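You operate a simulated robot arm through the tools that you are given. There is no shell and no other tool.

Carry out the task below with a simulated robot arm. There is one attempt and no reset: what you move stays moved.

JOB
Polish the brass dish, then stand it on the big round tray.
Fine: rub the dull patch off with tamarind paste on the yellow pad; put the pad back; leave the other dish. Set down upright: yellow pad. What is to be rubbed or washed off counts as gone when no trace of it is left.

It is judged by the outcome, as a careful person would: the job done as asked, and still so three seconds after it is handed in. It fails if anything else is knocked over, pushed out of place, dropped, spilled or broken.

ROBOT AND FRAMES
A 6-joint arm with a two-finger gripper, fixed in place. Base frame: the origin is on the floor under the middle of its stand, x ahead of it, y to its left, z up. Units: mm, rad, N and s.
With the tool pointing down near the work surface it reaches from about 300 to 640 mm from the base axis. Its first joint turns from -2.897 to 2.897 rad. Payload 3.18 kg.
The tool frame sits at the grasp point between the pads (the TCP): z along the fingers, y along the line on which they close. The tips reach 30 mm beyond it. The gripper opens to 144 mm; its body begins 103 mm behind the TCP.
Orientation is told as [roll, pitch, yaw] about the base's x, y, z axes, in that order, counted from this pose: with the fingers straight down and closing along the base's y, the tool's x points along the base's -x, its y along +y and its z along -z.

CONTROLS
- The arm moves only by the tool send_rows. Its arguments are lists of equal length, an entry for each row: "offset": the shift along the tool's x, y, z in mm, a list of three; "dr": the turn, a rotation vector about the tool's x, y, z in degrees, a list of three. In form: {"offset": [[dx, dy, dz], ...], "dr": [[ax, ay, az], ...]}. A call has 1 to 20 rows; each row is the pose to reach, as a shift and turn from the pose commanded when the call began, along the tool's axes at that moment. "gripper" is the opening, from 0 (shut) to 1 (fully open), set as the call begins (left out, the last holds). A row lasts 0.2 s, in which the tool goes at most 50 mm and 0.15 rad; a call with a longer step from one row to the next is refused whole, and so is a gripper value outside its range. Where a pose cannot be reached the arm comes as near as it can. A force on the tool above 40 N (or 10 N above the force at the start of the call, whichever is more), or a blocked arm, ends the call early, and 0.2 s more pass. Each finger travels about 186.7 mm/s and halts on what it meets, pressing with about 30 N; the grip force reading is that of the motor and also rises with nothing between the fingers. The clock runs only during rows and for 0.2 s after the last one: add rows that repeat a pose to give the fingers time. It gives the time, the measured TCP pose, the force on the tool (base axes), the opening and the grip force at its end, in the units of the frame above (readings bear some noise), with the torque about the TCP (base axes, N m) and any sound that the robot's microphone picked up.
- Cameras (640 x 400 px; columns grow to the right, rows downward): "scene" is fixed at [400.5, 498.9, 1561.5]; the picture's right is [-0.94, -0.33, 0.00], its down [-0.32, 0.92, -0.22] and it looks along [0.07, -0.21, -0.98] (base axes); focal length 328 px, centre (320, 200). "wrist" rides on the gripper at [77, 16, -143] in the tool frame; the picture's right is [-0.21, 0.98, 0.00], its down [-0.84, -0.18, -0.51] and it looks along [-0.50, -0.11, 0.86] (tool axes); focal length 218 px, centre (320, 200). There is no depth. A picture from a camera that has moved, and an enlarged one, comes with that camera's place and axes in the base frame and with its lens.
- capture(camera): a new picture of that camera. No time passes.
- close_up(camera, box): a new picture of the part [left, top, right, bottom] of that camera's present view, enlarged. No time passes.
- hand_in(): hands the job in; it is judged then, once.

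Nothing tells you positions but the pictures and the camera data. Unless the task says otherwise, let go and move clear before handing in.

The tools are called after "Call:" as a command line: name --argument value ..., lists and objects as JSON in quotes. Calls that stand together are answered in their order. send_rows: Moves the arm, as the interface text tells. Its arguments: {"type":"object","properties":{"offset":{"type":"array","items":{"type":"array","items":{"type":"number"}}},"dr":{"type":"array","items":{"type":"array","items":{"type":"number"}}},"gripper":{"type":"number"}},"required":["offset","dr"]} The other tools are called the same way: capture (camera) takes a picture; close_up (camera, box) takes an enlarged picture of a part of a camera's view; hand_in () hands the job in.

At the start:

```text
time_s: 0.0
ee_pos: [240.7, 266.1, 1022.7]
tool_rot: [0.001, -0.001, 0.0]
force: [0.0, -0.4, 0.9]
ft_torque: [0.0, -0.01, 0.01]
width: 144.1
gripper_force: 0.1
```

scene: 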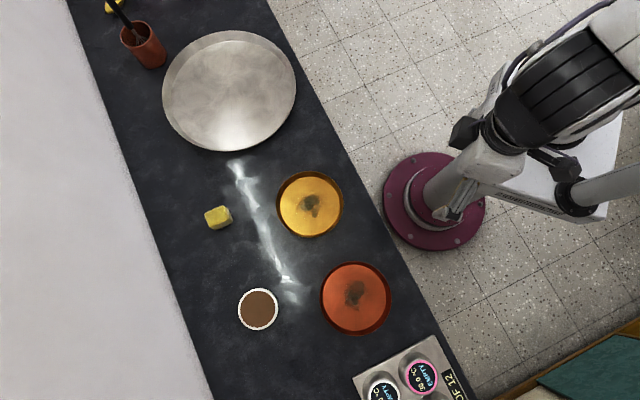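
wrist: 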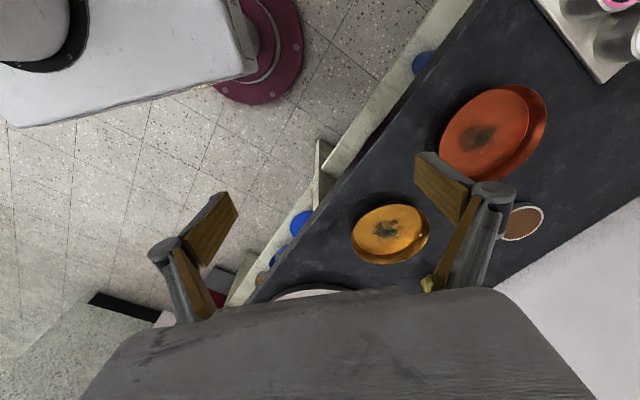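

I see a dark counter with a large steel tray, a yellow (brass) dish and an orange (copper) dish, each with a dull patch, a small yellow pad and a bowl of brown paste. I'll look closer at these before planning.

Call:
close_up --camera "scene" --box '[180, 150, 400, 350]'

Call:
close_up --camera "scene" --box '[60, 0, 320, 160]'

Call:
close_up --camera "scene" --box '[190, 190, 250, 240]'

Call:
close_up --camera "wrist" --box '[320, 60, 580, 300]'

```text
2.00 times, centred on (290, 250) of scene
camera zoom: at [400.5, 498.9, 1561.5], right [-0.94, -0.33, 0.0], down [-0.32, 0.92, -0.22], along [0.07, -0.21, -0.98], focal length 656 px, centre (380, 100)
```

zoom: 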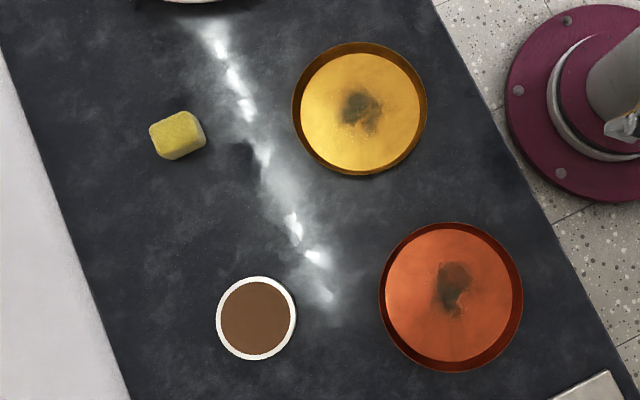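

```text
2.46 times, centred on (190, 80) of scene
camera zoom: at [400.5, 498.9, 1561.5], right [-0.94, -0.33, 0.0], down [-0.32, 0.92, -0.22], along [0.07, -0.21, -0.98], focal length 807 px, centre (640, 495)
```

zoom: 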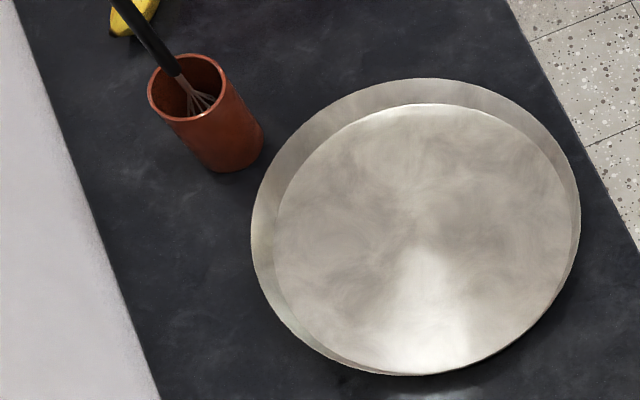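

```text
8.00 times, centred on (220, 215) of scene
camera zoom: at [400.5, 498.9, 1561.5], right [-0.94, -0.33, 0.0], down [-0.32, 0.92, -0.22], along [0.07, -0.21, -0.98], focal length 2623 px, centre (1120, 80)
```

zoom: 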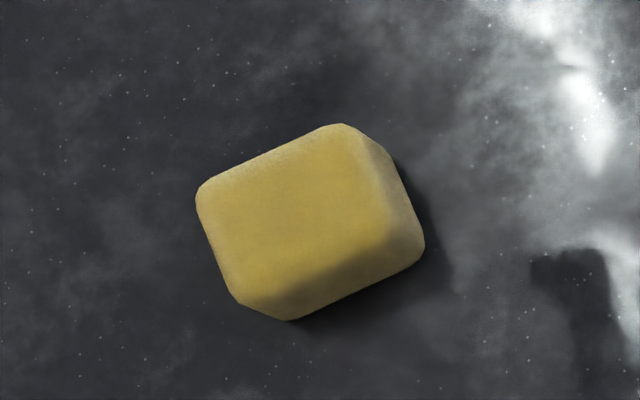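

```text
1.67 times, centred on (450, 180) of wrist
camera zoom: at [163.9, 282.8, 1164.5], right [0.21, 0.98, 0.0], down [0.84, -0.18, 0.51], along [0.5, -0.1, -0.86], focal length 364 px, centre (103, 233)
```

zoom: 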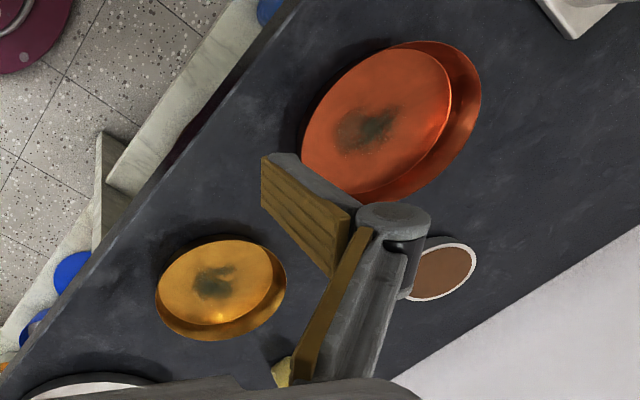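

The brass (yellow) dish is about 590 mm from the base, while the pad and the paste bowl are nearer 800 mm. Those will need the tool tilted outward, so first I turn the gripper so its camera sits on the far side.

Call:
send_rows --offset '[[0, 0, 0], [0, 0, 0], [0, 0, 0], [0, 0, 0], [0, 0, 0], [0, 0, 0], [0, 0, 0], [0, 0, 0], [0, 0, 0], [0, 0, 0], [0, 0, 0], [0, 0, 0], [0, 0, 0], [0, 0, 0], [0, 0, 0], [0, 0, 0], [0, 0, 0], [0, 0, 0], [0, 0, 0]]' --dr '[[0, 0, 8], [0, 0, 16], [0, 0, 24], [0, 0, 32], [0, 0, 40], [0, 0, 48], [0, 0, 56], [0, 0, 64], [0, 0, 72], [0, 0, 80], [0, 0, 88], [0, 0, 96], [0, 0, 104], [0, 0, 112], [0, 0, 120], [0, 0, 128], [0, 0, 136], [0, 0, 142], [0, 0, 142]]'

```text
time_s: 4.0
ee_pos: [287.3, 206.2, 1008.8]
tool_rot: [-0.055, 0.009, -2.443]
force: [0.4, -0.2, 0.3]
ft_torque: [-0.01, 0.02, 0.0]
width: 143.8
gripper_force: 0.0
out of reach, approached as far as the arm can: row 16, 17, 18, 19
```

The turn mostly worked but the arm hit a limit near the end and drifted slightly. I'll check both views.

Call:
capture --camera "scene"

Call:
capture --camera "wrist"

```text
taken
```

scene: 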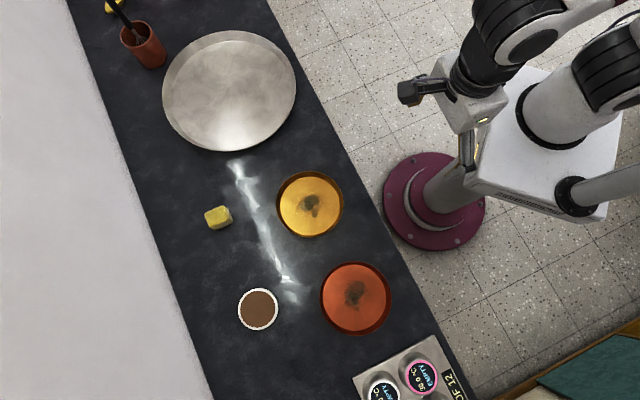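

```text
taken
camera wrist: at [360.3, 235.6, 1151.3], right [0.47, -0.88, -0.06], down [-0.75, -0.43, 0.51], along [-0.47, -0.19, -0.86], focal length 218 px, centre (320, 200)
```

wrist: 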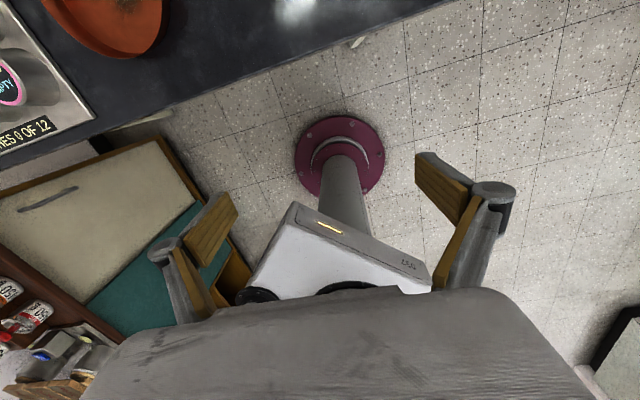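

The arm was too close to its own base for that wrist angle. I'll move outward over the counter, staying high.

Call:
send_rows --offset '[[40, 0, 0], [80, 0, 0], [120, 0, 0], [160, 0, 0], [200, 0, 0], [200, 0, 0]]' --dr '[[0, 0, 0], [0, 0, 0], [0, 0, 0], [0, 0, 0], [0, 0, 0], [0, 0, 0]]'

```text
time_s: 5.4
ee_pos: [428.5, 313.8, 975.4]
tool_rot: [-0.062, 0.033, -2.437]
force: [-0.9, -0.6, 0.1]
ft_torque: [0.01, 0.01, 0.0]
width: 144.0
gripper_force: 0.0
out of reach, approached as far as the arm can: row 3, 4, 5, 6
```

Call:
capture --camera "scene"

Call:
capture --camera "wrist"

```text
taken
```

scene: 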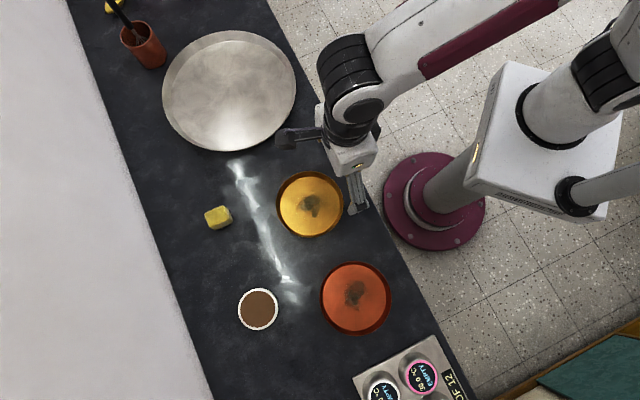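

```text
taken
camera wrist: at [499.5, 341.2, 1118.8], right [0.48, -0.88, -0.07], down [-0.75, -0.45, 0.49], along [-0.46, -0.18, -0.87], focal length 218 px, centre (320, 200)
```

wrist: 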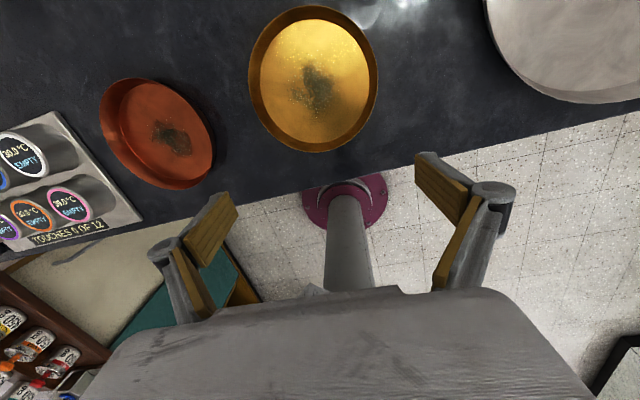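

Call:
send_rows --offset '[[0, 0, 0], [0, 0, 0], [0, 0, 0], [0, 0, 0], [0, 0, 0], [0, 0, 0]]' --dr '[[0, 8, 0], [0, 16, 0], [0, 24, 0], [0, 32, 0], [0, 40, 0], [0, 40, 0]]'

```text
time_s: 6.8
ee_pos: [419.2, 319.3, 971.3]
tool_rot: [-0.033, 0.643, -2.359]
force: [0.9, 0.4, 0.9]
ft_torque: [-0.04, 0.13, -0.11]
width: 144.0
gripper_force: 0.0
out of reach, approached as far as the arm can: row 5, 6
```

The wrist limit appears to be that the tool's x must stay a few degrees left of the arm's radial direction, which I can work with. Now I'll test whether the tilted tool reaches over the pad, still high.

Call:
send_rows --offset '[[28, 12, 30], [56, 24, 59], [84, 35, 89], [112, 47, 118], [141, 59, 148], [169, 71, 178], [169, 71, 178]]' --dr '[[0, 0, 0], [0, 0, 0], [0, 0, 0], [0, 0, 0], [0, 0, 0], [0, 0, 0], [0, 0, 0]]'

Call:
capture --camera "scene"

Call:
capture --camera "wrist"

```text
time_s: 8.4
ee_pos: [649.1, 430.3, 930.8]
tool_rot: [-0.107, 0.654, -2.486]
force: [0.4, 1.3, -1.2]
ft_torque: [-0.03, 0.0, 0.02]
width: 143.8
gripper_force: 0.1
```

```text
taken
```

scene: 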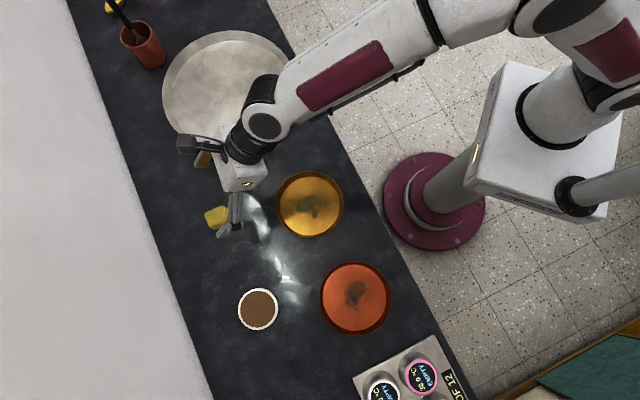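

```text
taken
camera wrist: at [649.1, 391.5, 1087.7], right [0.51, -0.83, -0.21], down [-0.86, -0.5, -0.1], along [-0.03, 0.23, -0.97], focal length 218 px, centre (320, 200)
```

wrist: 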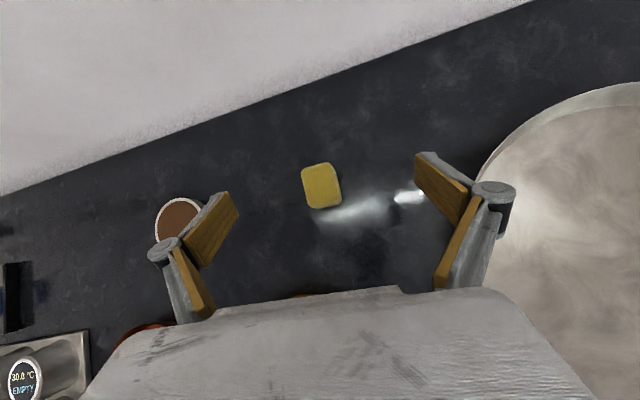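

The tilted tool reaches over the pad without trouble. I'll look at the fingers and pad more closely to work out the grasp geometry.

Call:
close_up --camera "wrist" --box '[140, 130, 340, 330]'

Call:
close_up --camera "wrist" --box '[390, 130, 550, 300]'

Call:
close_up --camera "wrist" --box '[280, 140, 360, 230]'

```text
2.00 times, centred on (240, 230) of wrist
camera zoom: at [649.1, 391.5, 1087.7], right [0.51, -0.83, -0.21], down [-0.86, -0.5, -0.1], along [-0.03, 0.23, -0.97], focal length 436 px, centre (480, 140)
```

zoom: 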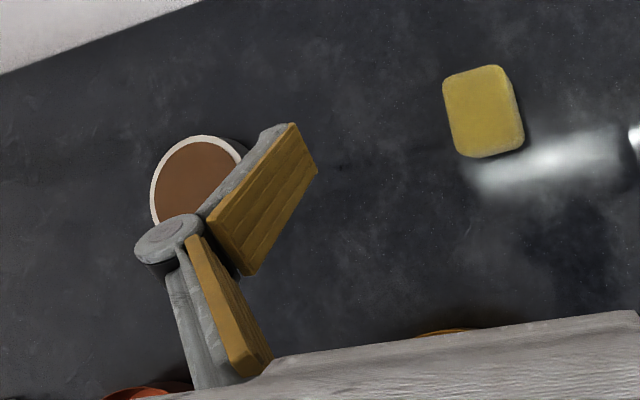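

```text
2.35 times, centred on (470, 215) of wrist
camera zoom: at [649.1, 391.5, 1087.7], right [0.51, -0.83, -0.21], down [-0.86, -0.5, -0.1], along [-0.03, 0.23, -0.97], focal length 514 px, centre (-33, 165)
```

zoom: 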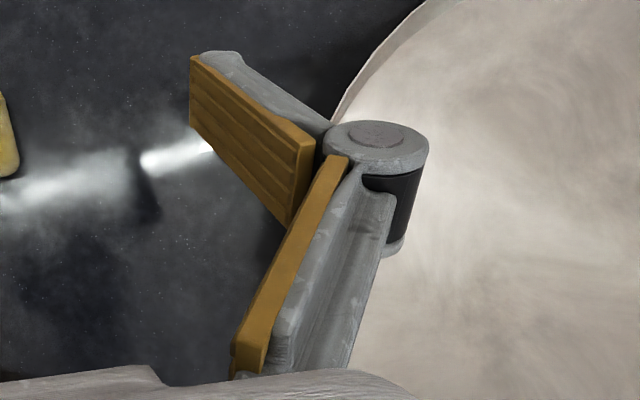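

```text
4.44 times, centred on (320, 185) of wrist
camera zoom: at [649.1, 391.5, 1087.7], right [0.51, -0.83, -0.21], down [-0.86, -0.5, -0.1], along [-0.03, 0.23, -0.97], focal length 970 px, centre (320, 267)
```

zoom: 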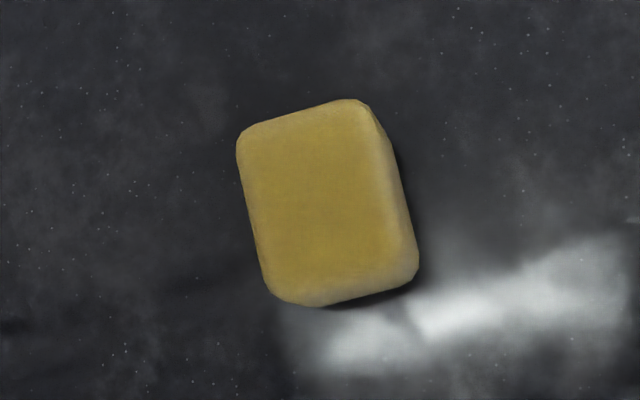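

Call:
send_rows --offset '[[0, 0, 0], [0, 0, 0], [0, 0, 0], [0, 0, 0]]' --dr '[[-3.4, 0, -3.5], [-3.4, 0, -3.5], [-3.4, 0, -3.5], [-3.4, 0, -3.5]]' --gripper 0.42

Call:
capture --camera "wrist"

Call:
close_up --camera "wrist" --box '[220, 100, 420, 240]'

```text
time_s: 9.4
ee_pos: [648.2, 431.3, 930.2]
tool_rot: [0.0, 0.655, -2.408]
force: [-0.1, -0.2, -0.5]
ft_torque: [0.01, 0.0, 0.07]
width: 60.5
gripper_force: 0.0
```

```text
taken
camera wrist: at [639.9, 401.4, 1089.7], right [0.53, -0.84, -0.13], down [-0.85, -0.52, -0.11], along [0.03, 0.17, -0.99], focal length 218 px, centre (320, 200)
```

wrist: 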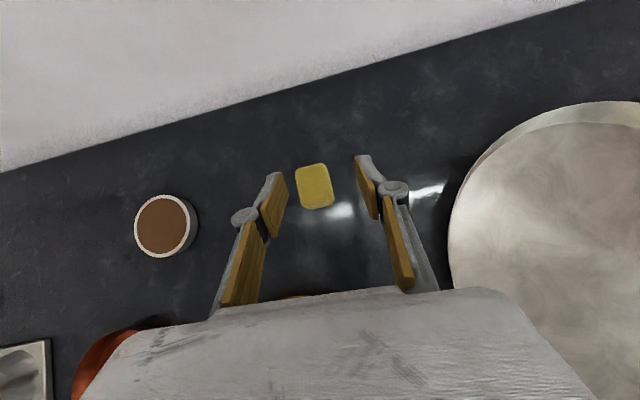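

```text
2.86 times, centred on (320, 170) of wrist
camera zoom: at [639.9, 401.4, 1089.7], right [0.53, -0.84, -0.13], down [-0.85, -0.52, -0.11], along [0.03, 0.17, -0.99], focal length 624 px, centre (320, 286)
```

zoom: 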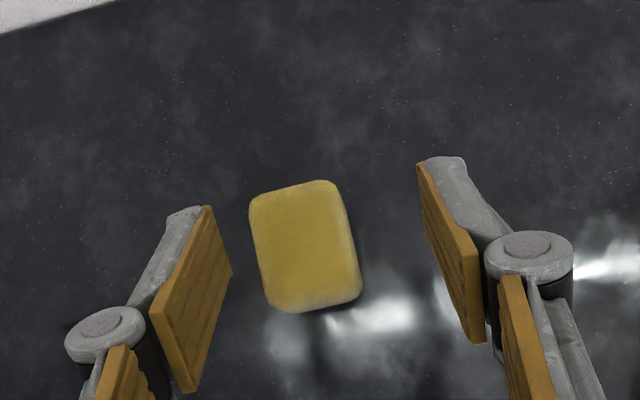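

The gripper now lines up with the pad's long axis, with the tips about 25 mm beyond the TCP at this opening. I take the pad centre to be near (657, 460) with the counter top at roughly z 800, and move down to just above it.

Call:
send_rows --offset '[[-9, -7.7, 25], [-18, -15.4, 49], [-18, -15.4, 49]]' --dr '[[0, 0, 0], [0, 0, 0], [0, 0, 0]]'

Call:
close_up --camera "wrist" --box '[220, 100, 420, 240]'

Call:
capture --camera "wrist"

Call:
capture --camera "scene"

```text
time_s: 10.2
ee_pos: [650.3, 452.5, 880.3]
tool_rot: [-0.002, 0.658, -2.409]
force: [-0.3, -0.6, 0.2]
ft_torque: [-0.01, 0.01, 0.04]
width: 60.7
gripper_force: 0.1
```

```text
2.86 times, centred on (320, 170) of wrist
camera zoom: at [641.5, 423.4, 1039.3], right [0.53, -0.84, -0.13], down [-0.85, -0.52, -0.11], along [0.03, 0.17, -0.99], focal length 624 px, centre (320, 286)
```

zoom: 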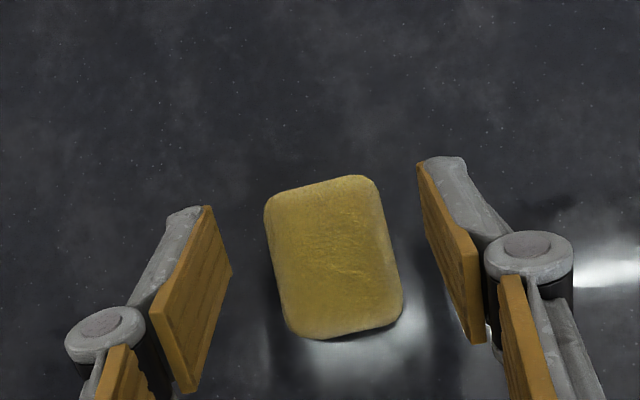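

```text
taken
camera wrist: at [641.5, 423.4, 1039.3], right [0.53, -0.84, -0.13], down [-0.85, -0.52, -0.11], along [0.03, 0.17, -0.99], focal length 218 px, centre (320, 200)
```

wrist: 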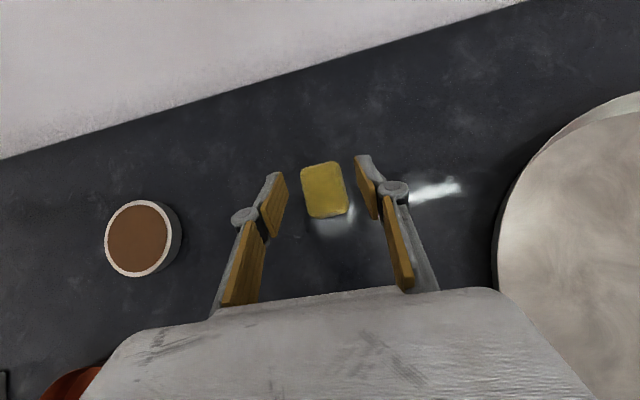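

```text
taken
```

scene: 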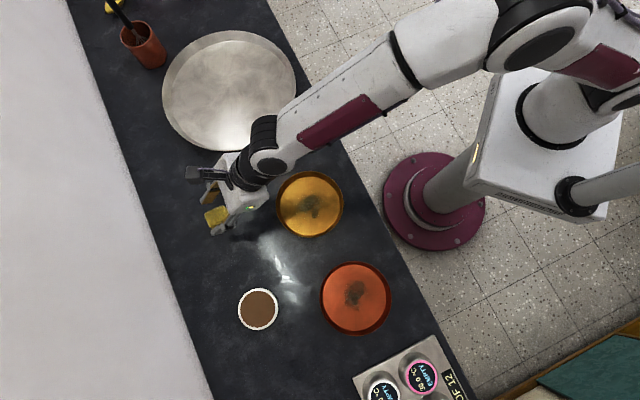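

Call:
send_rows --offset '[[-6, -1.9, 7.8], [-12, -1.9, 15.7], [-18, -1.9, 23.5], [-18, -1.9, 23.5]]' --dr '[[0, 0, 0], [0, 0, 0], [0, 0, 0], [0, 0, 0]]'

Call:
close_up --camera "wrist" --box '[220, 100, 420, 240]'

Call:
close_up --camera "scene" --box '[170, 170, 270, 260]'

```text
time_s: 11.2
ee_pos: [648.3, 454.4, 849.6]
tool_rot: [-0.003, 0.656, -2.409]
force: [-0.3, 0.0, 0.1]
ft_torque: [0.0, 0.0, -0.01]
width: 60.4
gripper_force: 0.1
```

```text
2.86 times, centred on (320, 170) of wrist
camera zoom: at [640.1, 424.8, 1009.5], right [0.53, -0.84, -0.13], down [-0.85, -0.52, -0.11], along [0.03, 0.17, -0.99], focal length 624 px, centre (320, 286)
```

zoom: 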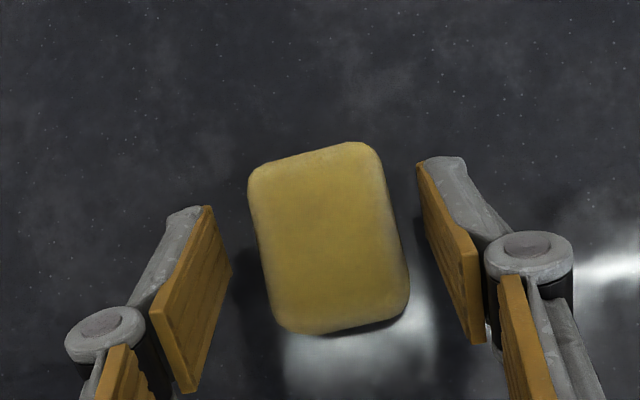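

```text
4.44 times, centred on (220, 215) of scene
camera zoom: at [400.5, 498.9, 1561.5], right [-0.94, -0.33, 0.0], down [-0.32, 0.92, -0.22], along [0.07, -0.21, -0.98], focal length 1457 px, centre (764, 133)
```

zoom: 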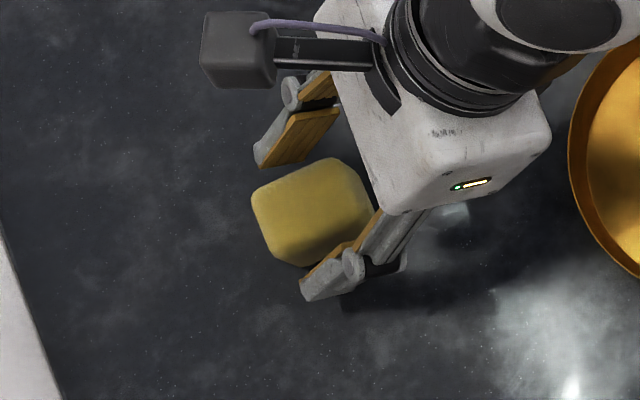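

The pad is centred between the fingers and aligned. I'll lower about 10 mm more so the tips overlap the pad's upper part, then close on it.

Call:
send_rows --offset '[[-2, 1, 2.6], [-4, 1.5, 5.2], [-6, 1.7, 7.8], [-6, 1.7, 7.8]]' --dr '[[0, 0, 0], [0, 0, 0], [0, 0, 0], [0, 0, 0]]'

Call:
close_up --camera "wrist" --box '[220, 100, 420, 240]'

```text
time_s: 12.2
ee_pos: [649.0, 452.9, 840.1]
tool_rot: [-0.002, 0.658, -2.409]
force: [-0.4, -0.4, -0.6]
ft_torque: [0.01, 0.01, -0.02]
width: 60.6
gripper_force: 0.1
```

```text
2.86 times, centred on (320, 170) of wrist
camera zoom: at [641.5, 423.4, 1000.3], right [0.53, -0.84, -0.13], down [-0.85, -0.52, -0.11], along [0.03, 0.17, -0.99], focal length 624 px, centre (320, 286)
```

zoom: 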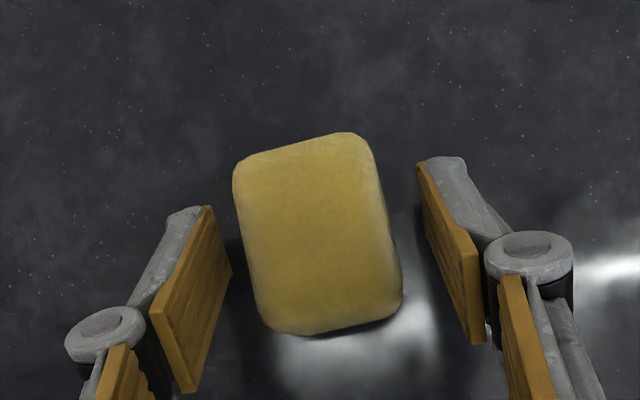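

Call:
send_rows --offset '[[0, 0, 0], [0, 0, 0], [0, 0, 0], [0, 0, 0]]' --dr '[[0, 0, 0], [0, 0, 0], [0, 0, 0], [0, 0, 0]]' --gripper 0.15

Call:
close_up --camera "wrist" --box '[220, 100, 420, 240]'

Call:
close_up --camera "scene" --box '[180, 180, 260, 240]'

```text
time_s: 13.2
ee_pos: [649.2, 452.8, 841.8]
tool_rot: [-0.002, 0.657, -2.406]
force: [0.0, 0.2, -0.6]
ft_torque: [0.04, -0.06, 0.05]
width: 38.9
gripper_force: 29.9
```

```text
2.86 times, centred on (320, 170) of wrist
camera zoom: at [641.4, 423.5, 1000.3], right [0.53, -0.84, -0.13], down [-0.85, -0.52, -0.11], along [0.03, 0.17, -0.99], focal length 624 px, centre (320, 286)
```

zoom: 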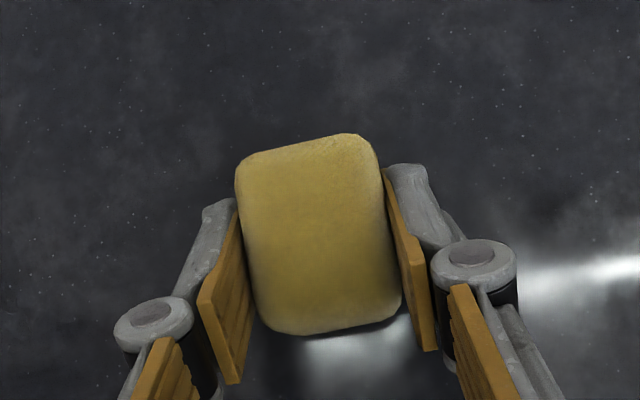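

```text
6.67 times, centred on (220, 210) of scene
camera zoom: at [400.5, 498.9, 1561.5], right [-0.94, -0.33, 0.0], down [-0.32, 0.92, -0.22], along [0.07, -0.21, -0.98], focal length 2186 px, centre (987, 133)
```

zoom: 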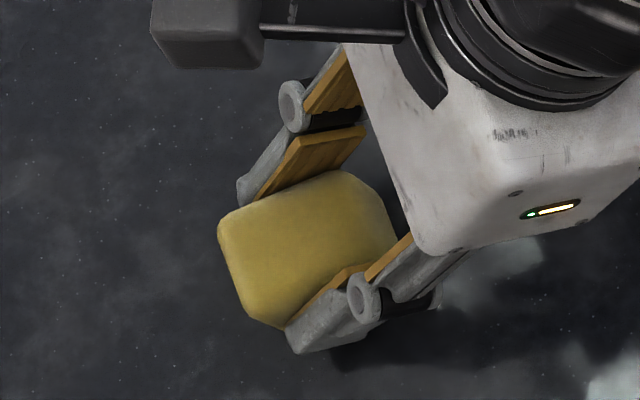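

The pad is gripped (38.9 mm wide, steady 30 N). I note this grasp pose for returning it and lift straight up.

Call:
send_rows --offset '[[6, 0, -8], [18, 0, -24], [37, 0, -48], [43, 0, -55], [43, 0, -55]]' --dr '[[0, 0, 0], [0, 0, 0], [0, 0, 0], [0, 0, 0], [0, 0, 0]]'

Call:
capture --camera "wrist"

Call:
close_up --camera "scene" --box '[180, 180, 260, 240]'

```text
time_s: 14.4
ee_pos: [651.1, 452.7, 910.8]
tool_rot: [-0.002, 0.656, -2.408]
force: [0.0, 0.7, -0.4]
ft_torque: [0.0, -0.02, 0.0]
width: 38.7
gripper_force: 29.7
```

```text
taken
camera wrist: at [641.9, 423.9, 1070.0], right [0.53, -0.84, -0.13], down [-0.85, -0.52, -0.11], along [0.03, 0.17, -0.99], focal length 218 px, centre (320, 200)
```

wrist: 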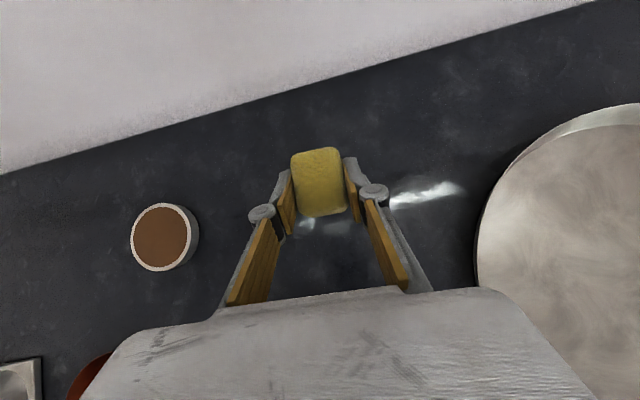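

```text
6.67 times, centred on (220, 210) of scene
camera zoom: at [400.5, 498.9, 1561.5], right [-0.94, -0.33, 0.0], down [-0.32, 0.92, -0.22], along [0.07, -0.21, -0.98], focal length 2186 px, centre (987, 133)
```

zoom: 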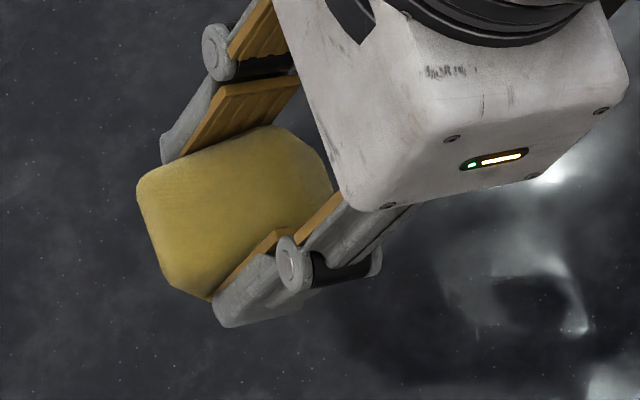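

The pad is held securely. Several views put the paste bowl at about (502, 612) with its surface near z 820, so I'll swing over to it while staying high and turning with the arm.

Call:
send_rows --offset '[[-2, -36, -1.5], [-4, -72, -3], [-6, -108, -4.5], [-8, -144, -6], [-9.5, -180, -7.5], [-11.4, -215.4, -8.8], [-11.4, -215.4, -8.8]]' --dr '[[1.66, 0, -2.15], [3.31, 0, -4.31], [4.97, 0, -6.46], [6.63, 0, -8.61], [8.28, 0, -10.77], [9.94, 0, -12.92], [9.94, 0, -12.92]]'

Call:
capture --camera "wrist"

Call:
close_up --camera "wrist" --box '[240, 90, 400, 240]'

Call:
capture --camera "scene"

```text
time_s: 16.0
ee_pos: [494.9, 603.2, 911.3]
tool_rot: [0.001, 0.656, -2.125]
force: [0.3, 0.4, -0.6]
ft_torque: [0.0, 0.03, -0.03]
width: 38.9
gripper_force: 29.4
```

```text
taken
camera wrist: at [494.9, 572.0, 1070.2], right [0.75, -0.65, -0.13], down [-0.67, -0.74, -0.11], along [-0.02, 0.17, -0.99], focal length 218 px, centre (320, 200)
```

wrist: 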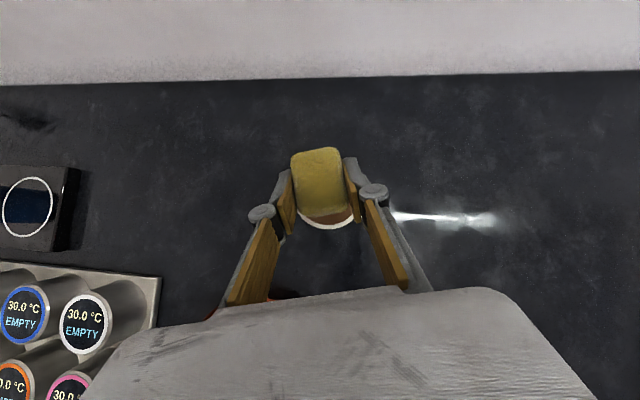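

```text
2.67 times, centred on (320, 165) of wrist
camera zoom: at [494.9, 572.0, 1070.2], right [0.75, -0.65, -0.13], down [-0.67, -0.74, -0.11], along [-0.02, 0.17, -0.99], focal length 582 px, centre (320, 293)
```

zoom: 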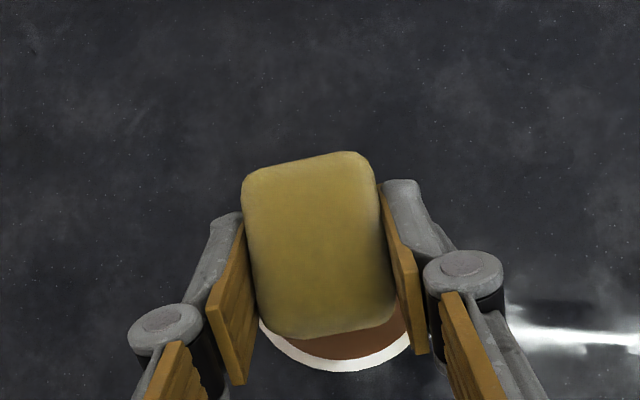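

```text
taken
```

scene: 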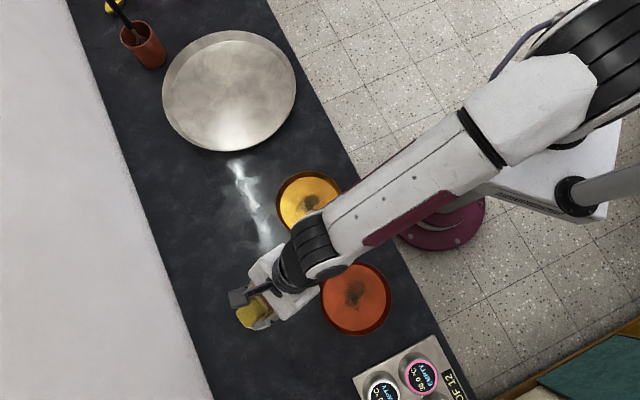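

The pad sits directly over the bowl. Lowering toward the paste surface in small steps while watching the force.

Call:
send_rows --offset '[[-9, 0, 12], [-18, 0, 24], [-25.6, 0, 33.3], [-25.6, 0, 33.3]]' --dr '[[0, 0, 0], [0, 0, 0], [0, 0, 0], [0, 0, 0]]'

Call:
close_up --camera "wrist" --box '[240, 90, 400, 240]'

Call:
close_up --camera "scene" --box '[220, 270, 300, 340]'

```text
time_s: 17.0
ee_pos: [495.2, 603.6, 868.7]
tool_rot: [0.0, 0.656, -2.124]
force: [0.5, 0.1, 0.1]
ft_torque: [0.03, 0.04, 0.0]
width: 38.7
gripper_force: 30.0
```

```text
2.67 times, centred on (320, 165) of wrist
camera zoom: at [495.6, 572.1, 1028.1], right [0.75, -0.65, -0.13], down [-0.67, -0.74, -0.11], along [-0.02, 0.17, -0.99], focal length 582 px, centre (320, 293)
```

zoom: 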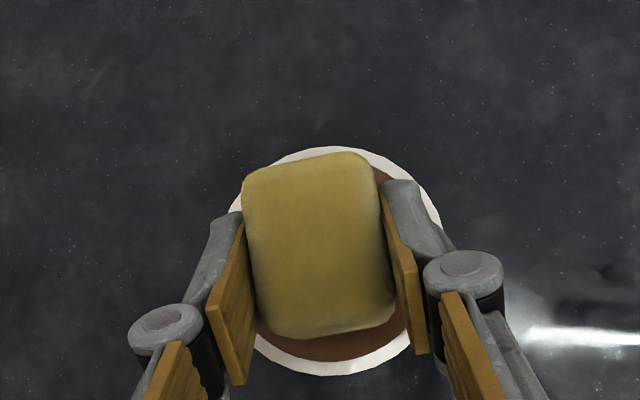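

```text
5.71 times, centred on (260, 305) of scene
camera zoom: at [400.5, 498.9, 1561.5], right [-0.94, -0.33, 0.0], down [-0.32, 0.92, -0.22], along [0.07, -0.21, -0.98], focal length 1874 px, centre (663, -400)
```

zoom: 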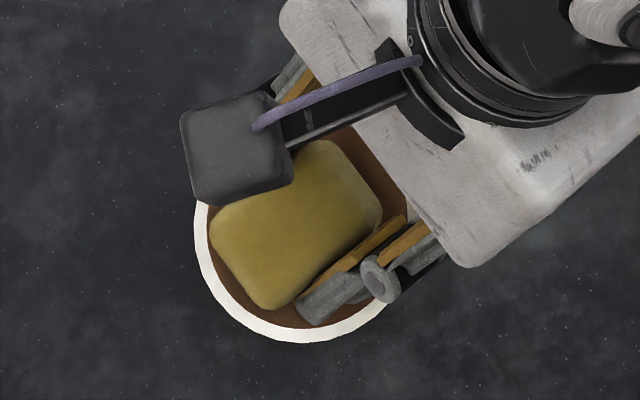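

Call:
send_rows --offset '[[-1.2, 0, 1.6], [-2.4, 0, 3.2], [-3.6, 0, 4.8], [-4.8, 0, 6.4], [-4.8, 0, 6.4]]' --dr '[[0, 0, 0], [0, 0, 0], [0, 0, 0], [0, 0, 0], [0, 0, 0]]'

Call:
close_up --camera "wrist" --box '[240, 90, 400, 240]'

Call:
close_up --camera "scene" --box '[220, 270, 300, 340]'

```text
time_s: 18.2
ee_pos: [495.1, 602.9, 860.7]
tool_rot: [0.0, 0.655, -2.124]
force: [0.5, 0.3, 0.1]
ft_torque: [0.03, 0.0, 0.0]
width: 39.0
gripper_force: 29.5
```

```text
2.67 times, centred on (320, 165) of wrist
camera zoom: at [495.1, 573.0, 1020.0], right [0.75, -0.65, -0.13], down [-0.67, -0.74, -0.11], along [-0.02, 0.17, -0.99], focal length 582 px, centre (320, 293)
```

zoom: 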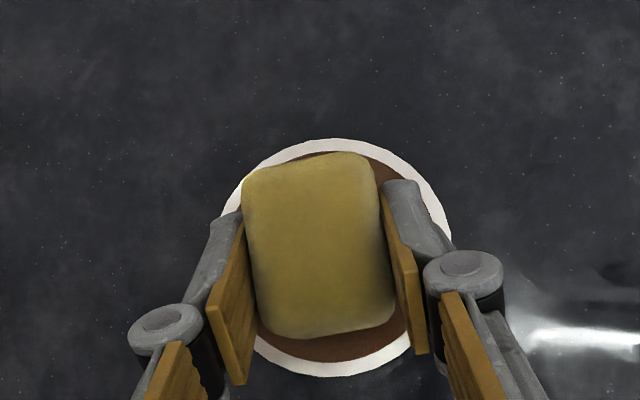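

```text
5.71 times, centred on (260, 305) of scene
camera zoom: at [400.5, 498.9, 1561.5], right [-0.94, -0.33, 0.0], down [-0.32, 0.92, -0.22], along [0.07, -0.21, -0.98], focal length 1874 px, centre (663, -400)
```

zoom: 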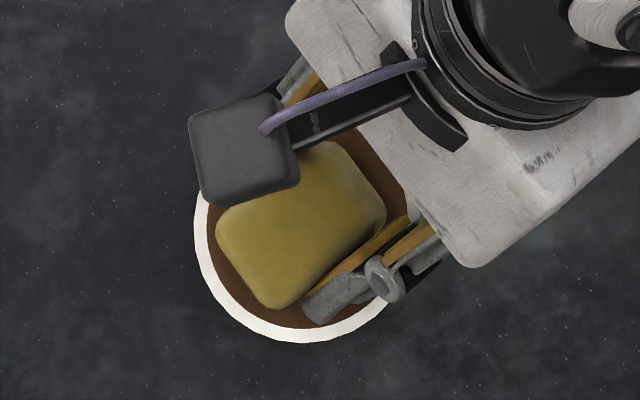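

Call:
send_rows --offset '[[-0.9, 0, 1.2], [-1.8, 0, 2.4], [-2.7, 0, 3.6], [-3.6, 0, 4.8], [-3.6, 0, 4.8]]' --dr '[[0, 0, 0], [0, 0, 0], [0, 0, 0], [0, 0, 0], [0, 0, 0]]'

Call:
close_up --camera "wrist" --box '[240, 90, 400, 240]'

Call:
close_up --camera "scene" --box '[220, 270, 300, 340]'

```text
time_s: 19.4
ee_pos: [495.8, 603.5, 858.8]
tool_rot: [0.0, 0.663, -2.123]
force: [-3.9, -2.7, 25.7]
ft_torque: [-0.04, 0.01, 0.04]
width: 38.7
gripper_force: 30.2
```

```text
2.67 times, centred on (320, 165) of wrist
camera zoom: at [495.5, 573.2, 1017.6], right [0.75, -0.65, -0.13], down [-0.67, -0.74, -0.12], along [-0.02, 0.17, -0.98], focal length 582 px, centre (320, 293)
```

zoom: 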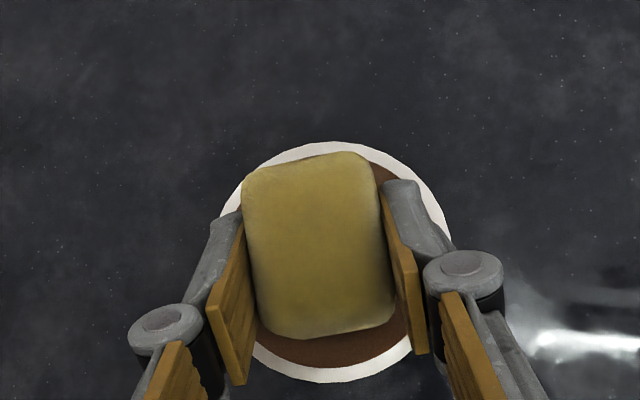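

```text
5.71 times, centred on (260, 305) of scene
camera zoom: at [400.5, 498.9, 1561.5], right [-0.94, -0.33, 0.0], down [-0.32, 0.92, -0.22], along [0.07, -0.21, -0.98], focal length 1874 px, centre (663, -400)
```

zoom: 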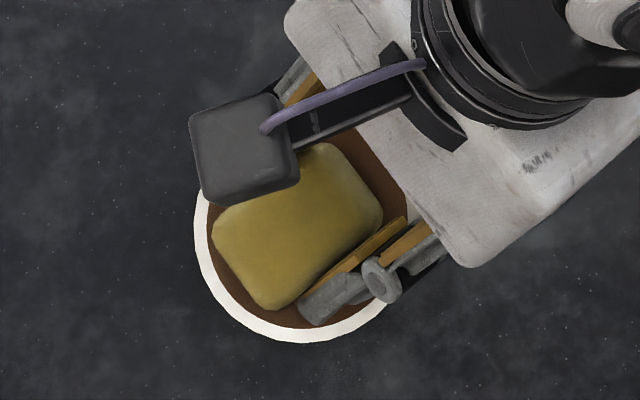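

The pad has met the paste with about 25 N of contact force. I'll hold a moment, then lift and check that paste was taken up.

Call:
send_rows --offset '[[0, 0, 0], [0, 0, 0], [3, 0, -4], [9, 0, -12], [21, 0, -27.5], [33.5, 0, -43.6], [33.5, 0, -43.6]]' --dr '[[0, 0, 0], [0, 0, 0], [0, 0, 0], [0, 0, 0], [0, 0, 0], [0, 0, 0], [0, 0, 0]]'

Call:
close_up --camera "wrist" --box '[240, 90, 400, 240]'

Call:
close_up --camera "scene" --box '[220, 270, 300, 340]'

```text
time_s: 21.0
ee_pos: [495.7, 603.1, 909.4]
tool_rot: [-0.003, 0.656, -2.124]
force: [0.5, 0.3, -0.6]
ft_torque: [-0.02, 0.01, 0.0]
width: 38.9
gripper_force: 29.9
```

```text
2.67 times, centred on (320, 165) of wrist
camera zoom: at [495.3, 572.3, 1069.4], right [0.75, -0.65, -0.13], down [-0.67, -0.74, -0.11], along [-0.02, 0.17, -0.99], focal length 582 px, centre (320, 293)
```

zoom: 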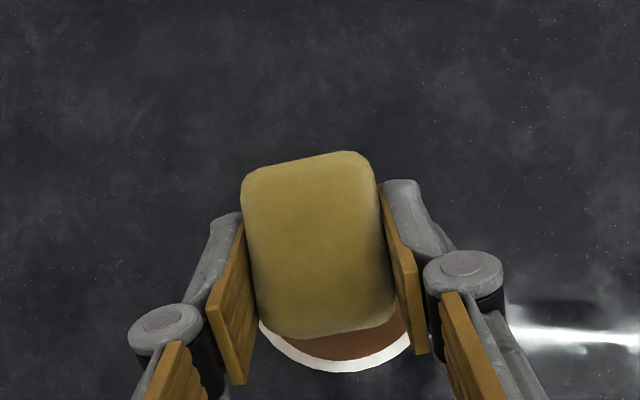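

```text
5.71 times, centred on (260, 305) of scene
camera zoom: at [400.5, 498.9, 1561.5], right [-0.94, -0.33, 0.0], down [-0.32, 0.92, -0.22], along [0.07, -0.21, -0.98], focal length 1874 px, centre (663, -400)
```

zoom: 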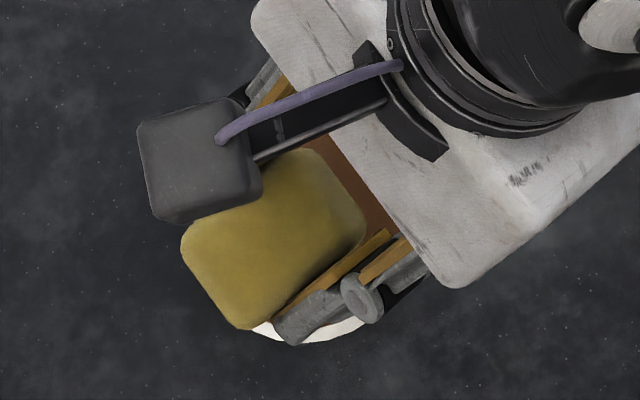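

No drips and the grip is unchanged. Next I'll carry the loaded pad high over to the brass dish at about (474, 360).

Call:
send_rows --offset '[[-26, 15.4, -20], [-52, 30.8, -40], [-78, 46.2, -60], [-104, 61.6, -80], [-130, 77, -100], [-156, 92.4, -120], [-181.8, 107.8, -139.9], [-181.8, 107.8, -139.9]]' --dr '[[-0.72, 0, 0.93], [-1.44, 0, 1.87], [-2.16, 0, 2.8], [-2.87, 0, 3.74], [-3.59, 0, 4.67], [-4.31, 0, 5.6], [-5.03, 0, 6.54], [-5.03, 0, 6.54]]'

Call:
capture --camera "wrist"

Call:
capture --camera "scene"

```text
time_s: 22.8
ee_pos: [466.6, 351.2, 909.3]
tool_rot: [-0.002, 0.657, -2.269]
force: [0.6, 0.0, -0.8]
ft_torque: [0.02, -0.01, -0.02]
width: 38.6
gripper_force: 30.0
```

```text
taken
camera wrist: at [462.7, 320.8, 1069.2], right [0.64, -0.75, -0.13], down [-0.77, -0.63, -0.11], along [0.0, 0.17, -0.99], focal length 218 px, centre (320, 200)
```

wrist: 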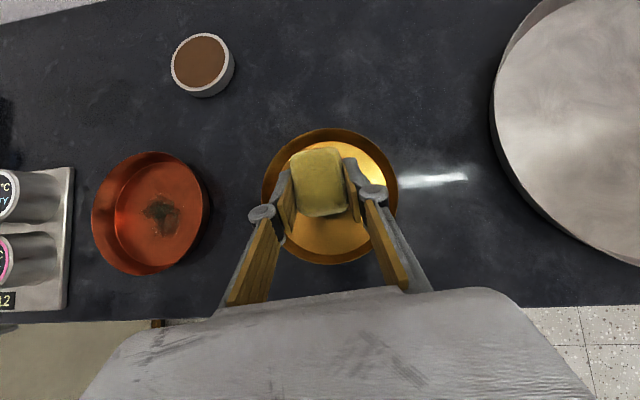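

```text
taken
```

scene: 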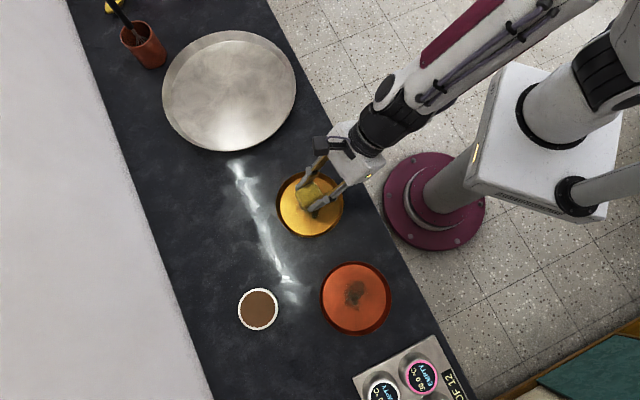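

The pad is above the dish's dull patch. I'll lower to just above the dish floor and then feel for contact.

Call:
send_rows --offset '[[-12, 0, 15.6], [-24, 0, 31.1], [-34, 0, 44.1], [-34, 0, 44.1]]' --dr '[[0, 0, 0], [0, 0, 0], [0, 0, 0], [0, 0, 0]]'

Call:
close_up --camera "wrist" --box '[220, 80, 420, 280]'

Call:
close_up --camera "scene" --box '[260, 150, 360, 250]'

```text
time_s: 23.8
ee_pos: [467.9, 351.6, 853.4]
tool_rot: [0.0, 0.657, -2.267]
force: [0.3, 0.8, -0.4]
ft_torque: [0.0, 0.01, 0.02]
width: 38.8
gripper_force: 30.2
```

```text
2.00 times, centred on (320, 180) of wrist
camera zoom: at [462.9, 321.5, 1013.1], right [0.64, -0.75, -0.13], down [-0.76, -0.63, -0.11], along [0.0, 0.17, -0.99], focal length 436 px, centre (320, 240)
```

zoom: 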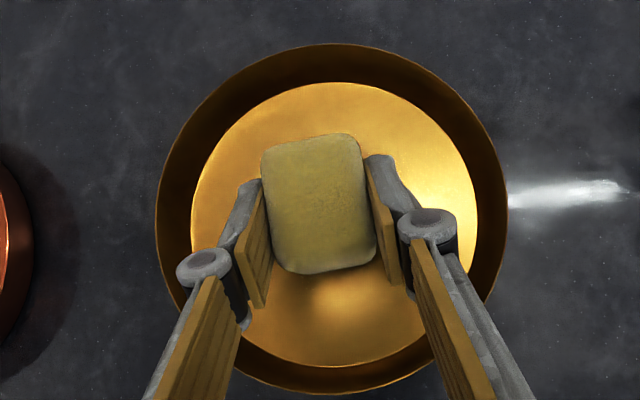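

```text
4.00 times, centred on (310, 200) of scene
camera zoom: at [400.5, 498.9, 1561.5], right [-0.94, -0.33, 0.0], down [-0.32, 0.92, -0.22], along [0.07, -0.21, -0.98], focal length 1312 px, centre (360, 200)
```

zoom: 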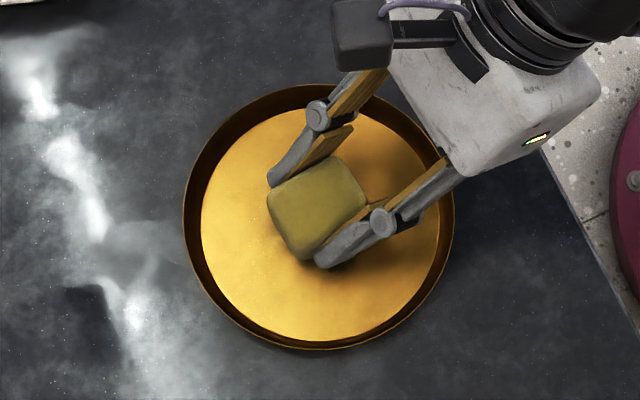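

Call:
send_rows --offset '[[-1.2, 0, 1.6], [-2.4, 0, 3.2], [-3.6, 0, 4.8], [-4.9, 0, 6.3], [-5.5, 0, 7.1], [-5.5, 0, 7.1]]' --dr '[[0, 0, 0], [0, 0, 0], [0, 0, 0], [0, 0, 0], [0, 0, 0], [0, 0, 0]]'

```text
time_s: 25.2
ee_pos: [467.2, 351.5, 844.5]
tool_rot: [-0.003, 0.655, -2.268]
force: [0.2, -0.1, -0.5]
ft_torque: [0.02, 0.01, 0.0]
width: 38.5
gripper_force: 30.5
```

No contact yet at z 844.5, so I'll go down another 3 mm in sub-millimetre steps.

Call:
send_rows --offset '[[-0.5, 0, 0.6], [-0.9, 0, 1.2], [-1.4, 0, 1.8], [-1.8, 0, 2.4], [-1.8, 0, 2.4]]' --dr '[[0, 0, 0], [0, 0, 0], [0, 0, 0], [0, 0, 0], [0, 0, 0]]'

```text
time_s: 26.4
ee_pos: [467.0, 351.7, 844.1]
tool_rot: [0.0, 0.662, -2.268]
force: [-3.5, -3.9, 26.7]
ft_torque: [0.06, -0.22, -0.01]
width: 38.9
gripper_force: 30.3
```

Contact is at 26.7 N, so I'll ease off about 1 mm and rub with a raster of roughly ±17 mm around the patch.

Call:
send_rows --offset '[[0.73, 8, -0.95], [0.73, 17, -0.95], [7.07, 17, 3.94], [7.07, 5, 3.94], [7.07, -7, 3.94], [7.07, -17, 3.94], [13.4, -15, 8.83], [13.4, -3, 8.83], [13.4, 10, 8.83], [8.65, 17, 5.16], [0.73, 17, -0.95], [-5.61, 17, -5.84], [-5.61, 5, -5.84], [-5.61, -7, -5.84], [-5.61, -17, -5.84], [-11.94, -14, -10.73], [-11.94, 0, -10.73], [-11.94, 12, -10.73], [-5.61, 6, -5.84], [0.73, 0, -0.95]]' --dr '[[0, 0, 0], [0, 0, 0], [0, 0, 0], [0, 0, 0], [0, 0, 0], [0, 0, 0], [0, 0, 0], [0, 0, 0], [0, 0, 0], [0, 0, 0], [0, 0, 0], [0, 0, 0], [0, 0, 0], [0, 0, 0], [0, 0, 0], [0, 0, 0], [0, 0, 0], [0, 0, 0], [0, 0, 0], [0, 0, 0]]'

Call:
close_up --camera "wrist" --box '[220, 80, 420, 280]'

Call:
close_up --camera "scene" --box '[260, 150, 360, 250]'

```text
time_s: 27.9
ee_pos: [461.1, 370.7, 843.2]
tool_rot: [-0.001, 0.659, -2.269]
force: [-0.5, -1.6, 8.4]
ft_torque: [0.13, -0.17, -0.05]
width: 38.4
gripper_force: 30.3
stopped in row 7: the force on the tool passed its limit at 45 N (the readings are from after the stop); the commanded pose is now the measured one
```

```text
2.00 times, centred on (320, 180) of wrist
camera zoom: at [456.3, 339.5, 1003.5], right [0.64, -0.75, -0.13], down [-0.77, -0.63, -0.11], along [0.0, 0.17, -0.99], focal length 436 px, centre (320, 240)
```

zoom: 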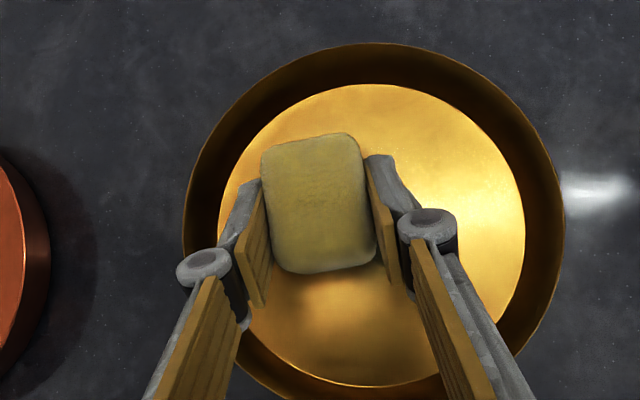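

```text
4.00 times, centred on (310, 200) of scene
camera zoom: at [400.5, 498.9, 1561.5], right [-0.94, -0.33, 0.0], down [-0.32, 0.92, -0.22], along [0.07, -0.21, -0.98], focal length 1312 px, centre (360, 200)
```

zoom: 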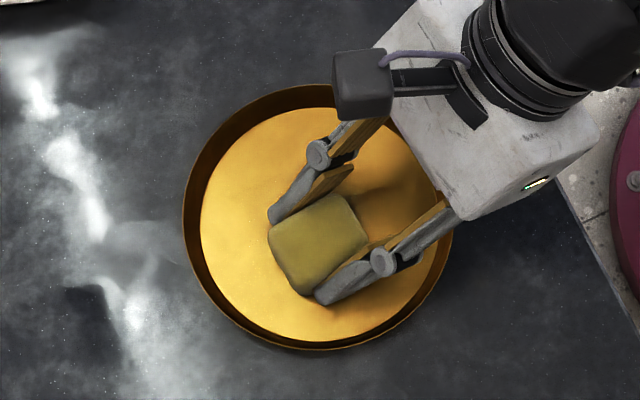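

The force cut-out stopped the stroke partway, but the dish stayed put and no stain shows around the pad. I'll continue rubbing with lighter pressure (now about 8 N).

Call:
send_rows --offset '[[0, 10, 0], [0, 20, 0], [0, 30, 0], [0, 36, 0], [-6.34, 36, -4.89], [-6.34, 26, -4.89], [-6.34, 16, -4.89], [-6.34, 6, -4.89], [-6.34, 0, -4.89], [-12.67, 0, -9.78], [-12.67, 10, -9.78], [-12.67, 20, -9.78], [-12.67, 30, -9.78], [-12.67, 36, -9.78], [-19, 36, -14.66], [-19, 26, -14.66], [-19, 16, -14.66], [-19, 6, -14.66], [-19, 0, -14.66], [-15.05, 8, -11.6]]' --dr '[[0, 0, 0], [0, 0, 0], [0, 0, 0], [0, 0, 0], [0, 0, 0], [0, 0, 0], [0, 0, 0], [0, 0, 0], [0, 0, 0], [0, 0, 0], [0, 0, 0], [0, 0, 0], [0, 0, 0], [0, 0, 0], [0, 0, 0], [0, 0, 0], [0, 0, 0], [0, 0, 0], [0, 0, 0], [0, 0, 0]]'

Call:
close_up --camera "wrist" --box '[220, 80, 420, 280]'

Call:
close_up --camera "scene" --box '[260, 150, 360, 250]'

```text
time_s: 32.1
ee_pos: [453.4, 351.8, 843.7]
tool_rot: [-0.001, 0.658, -2.266]
force: [-11.8, 4.7, 24.8]
ft_torque: [0.52, 0.16, 0.2]
width: 38.7
gripper_force: 30.1
```

```text
2.00 times, centred on (320, 180) of wrist
camera zoom: at [448.8, 320.4, 1002.8], right [0.65, -0.75, -0.13], down [-0.76, -0.64, -0.11], along [0.0, 0.17, -0.99], focal length 436 px, centre (320, 240)
```

zoom: 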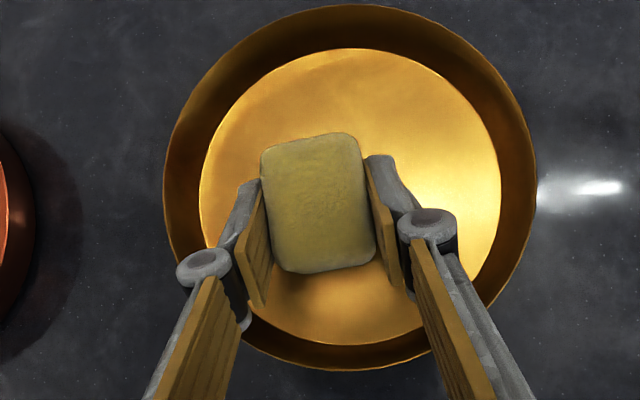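

```text
4.00 times, centred on (310, 200) of scene
camera zoom: at [400.5, 498.9, 1561.5], right [-0.94, -0.33, 0.0], down [-0.32, 0.92, -0.22], along [0.07, -0.21, -0.98], focal length 1312 px, centre (360, 200)
```

zoom: 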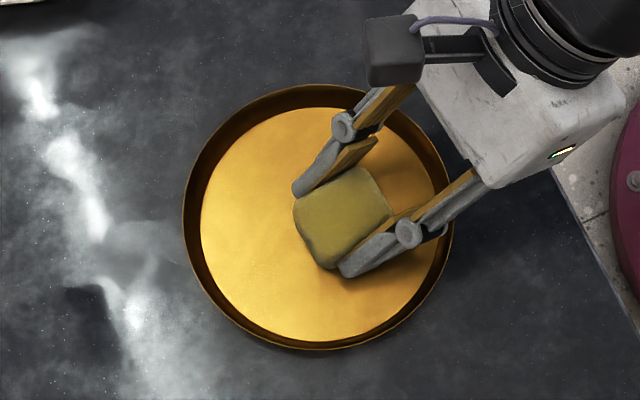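

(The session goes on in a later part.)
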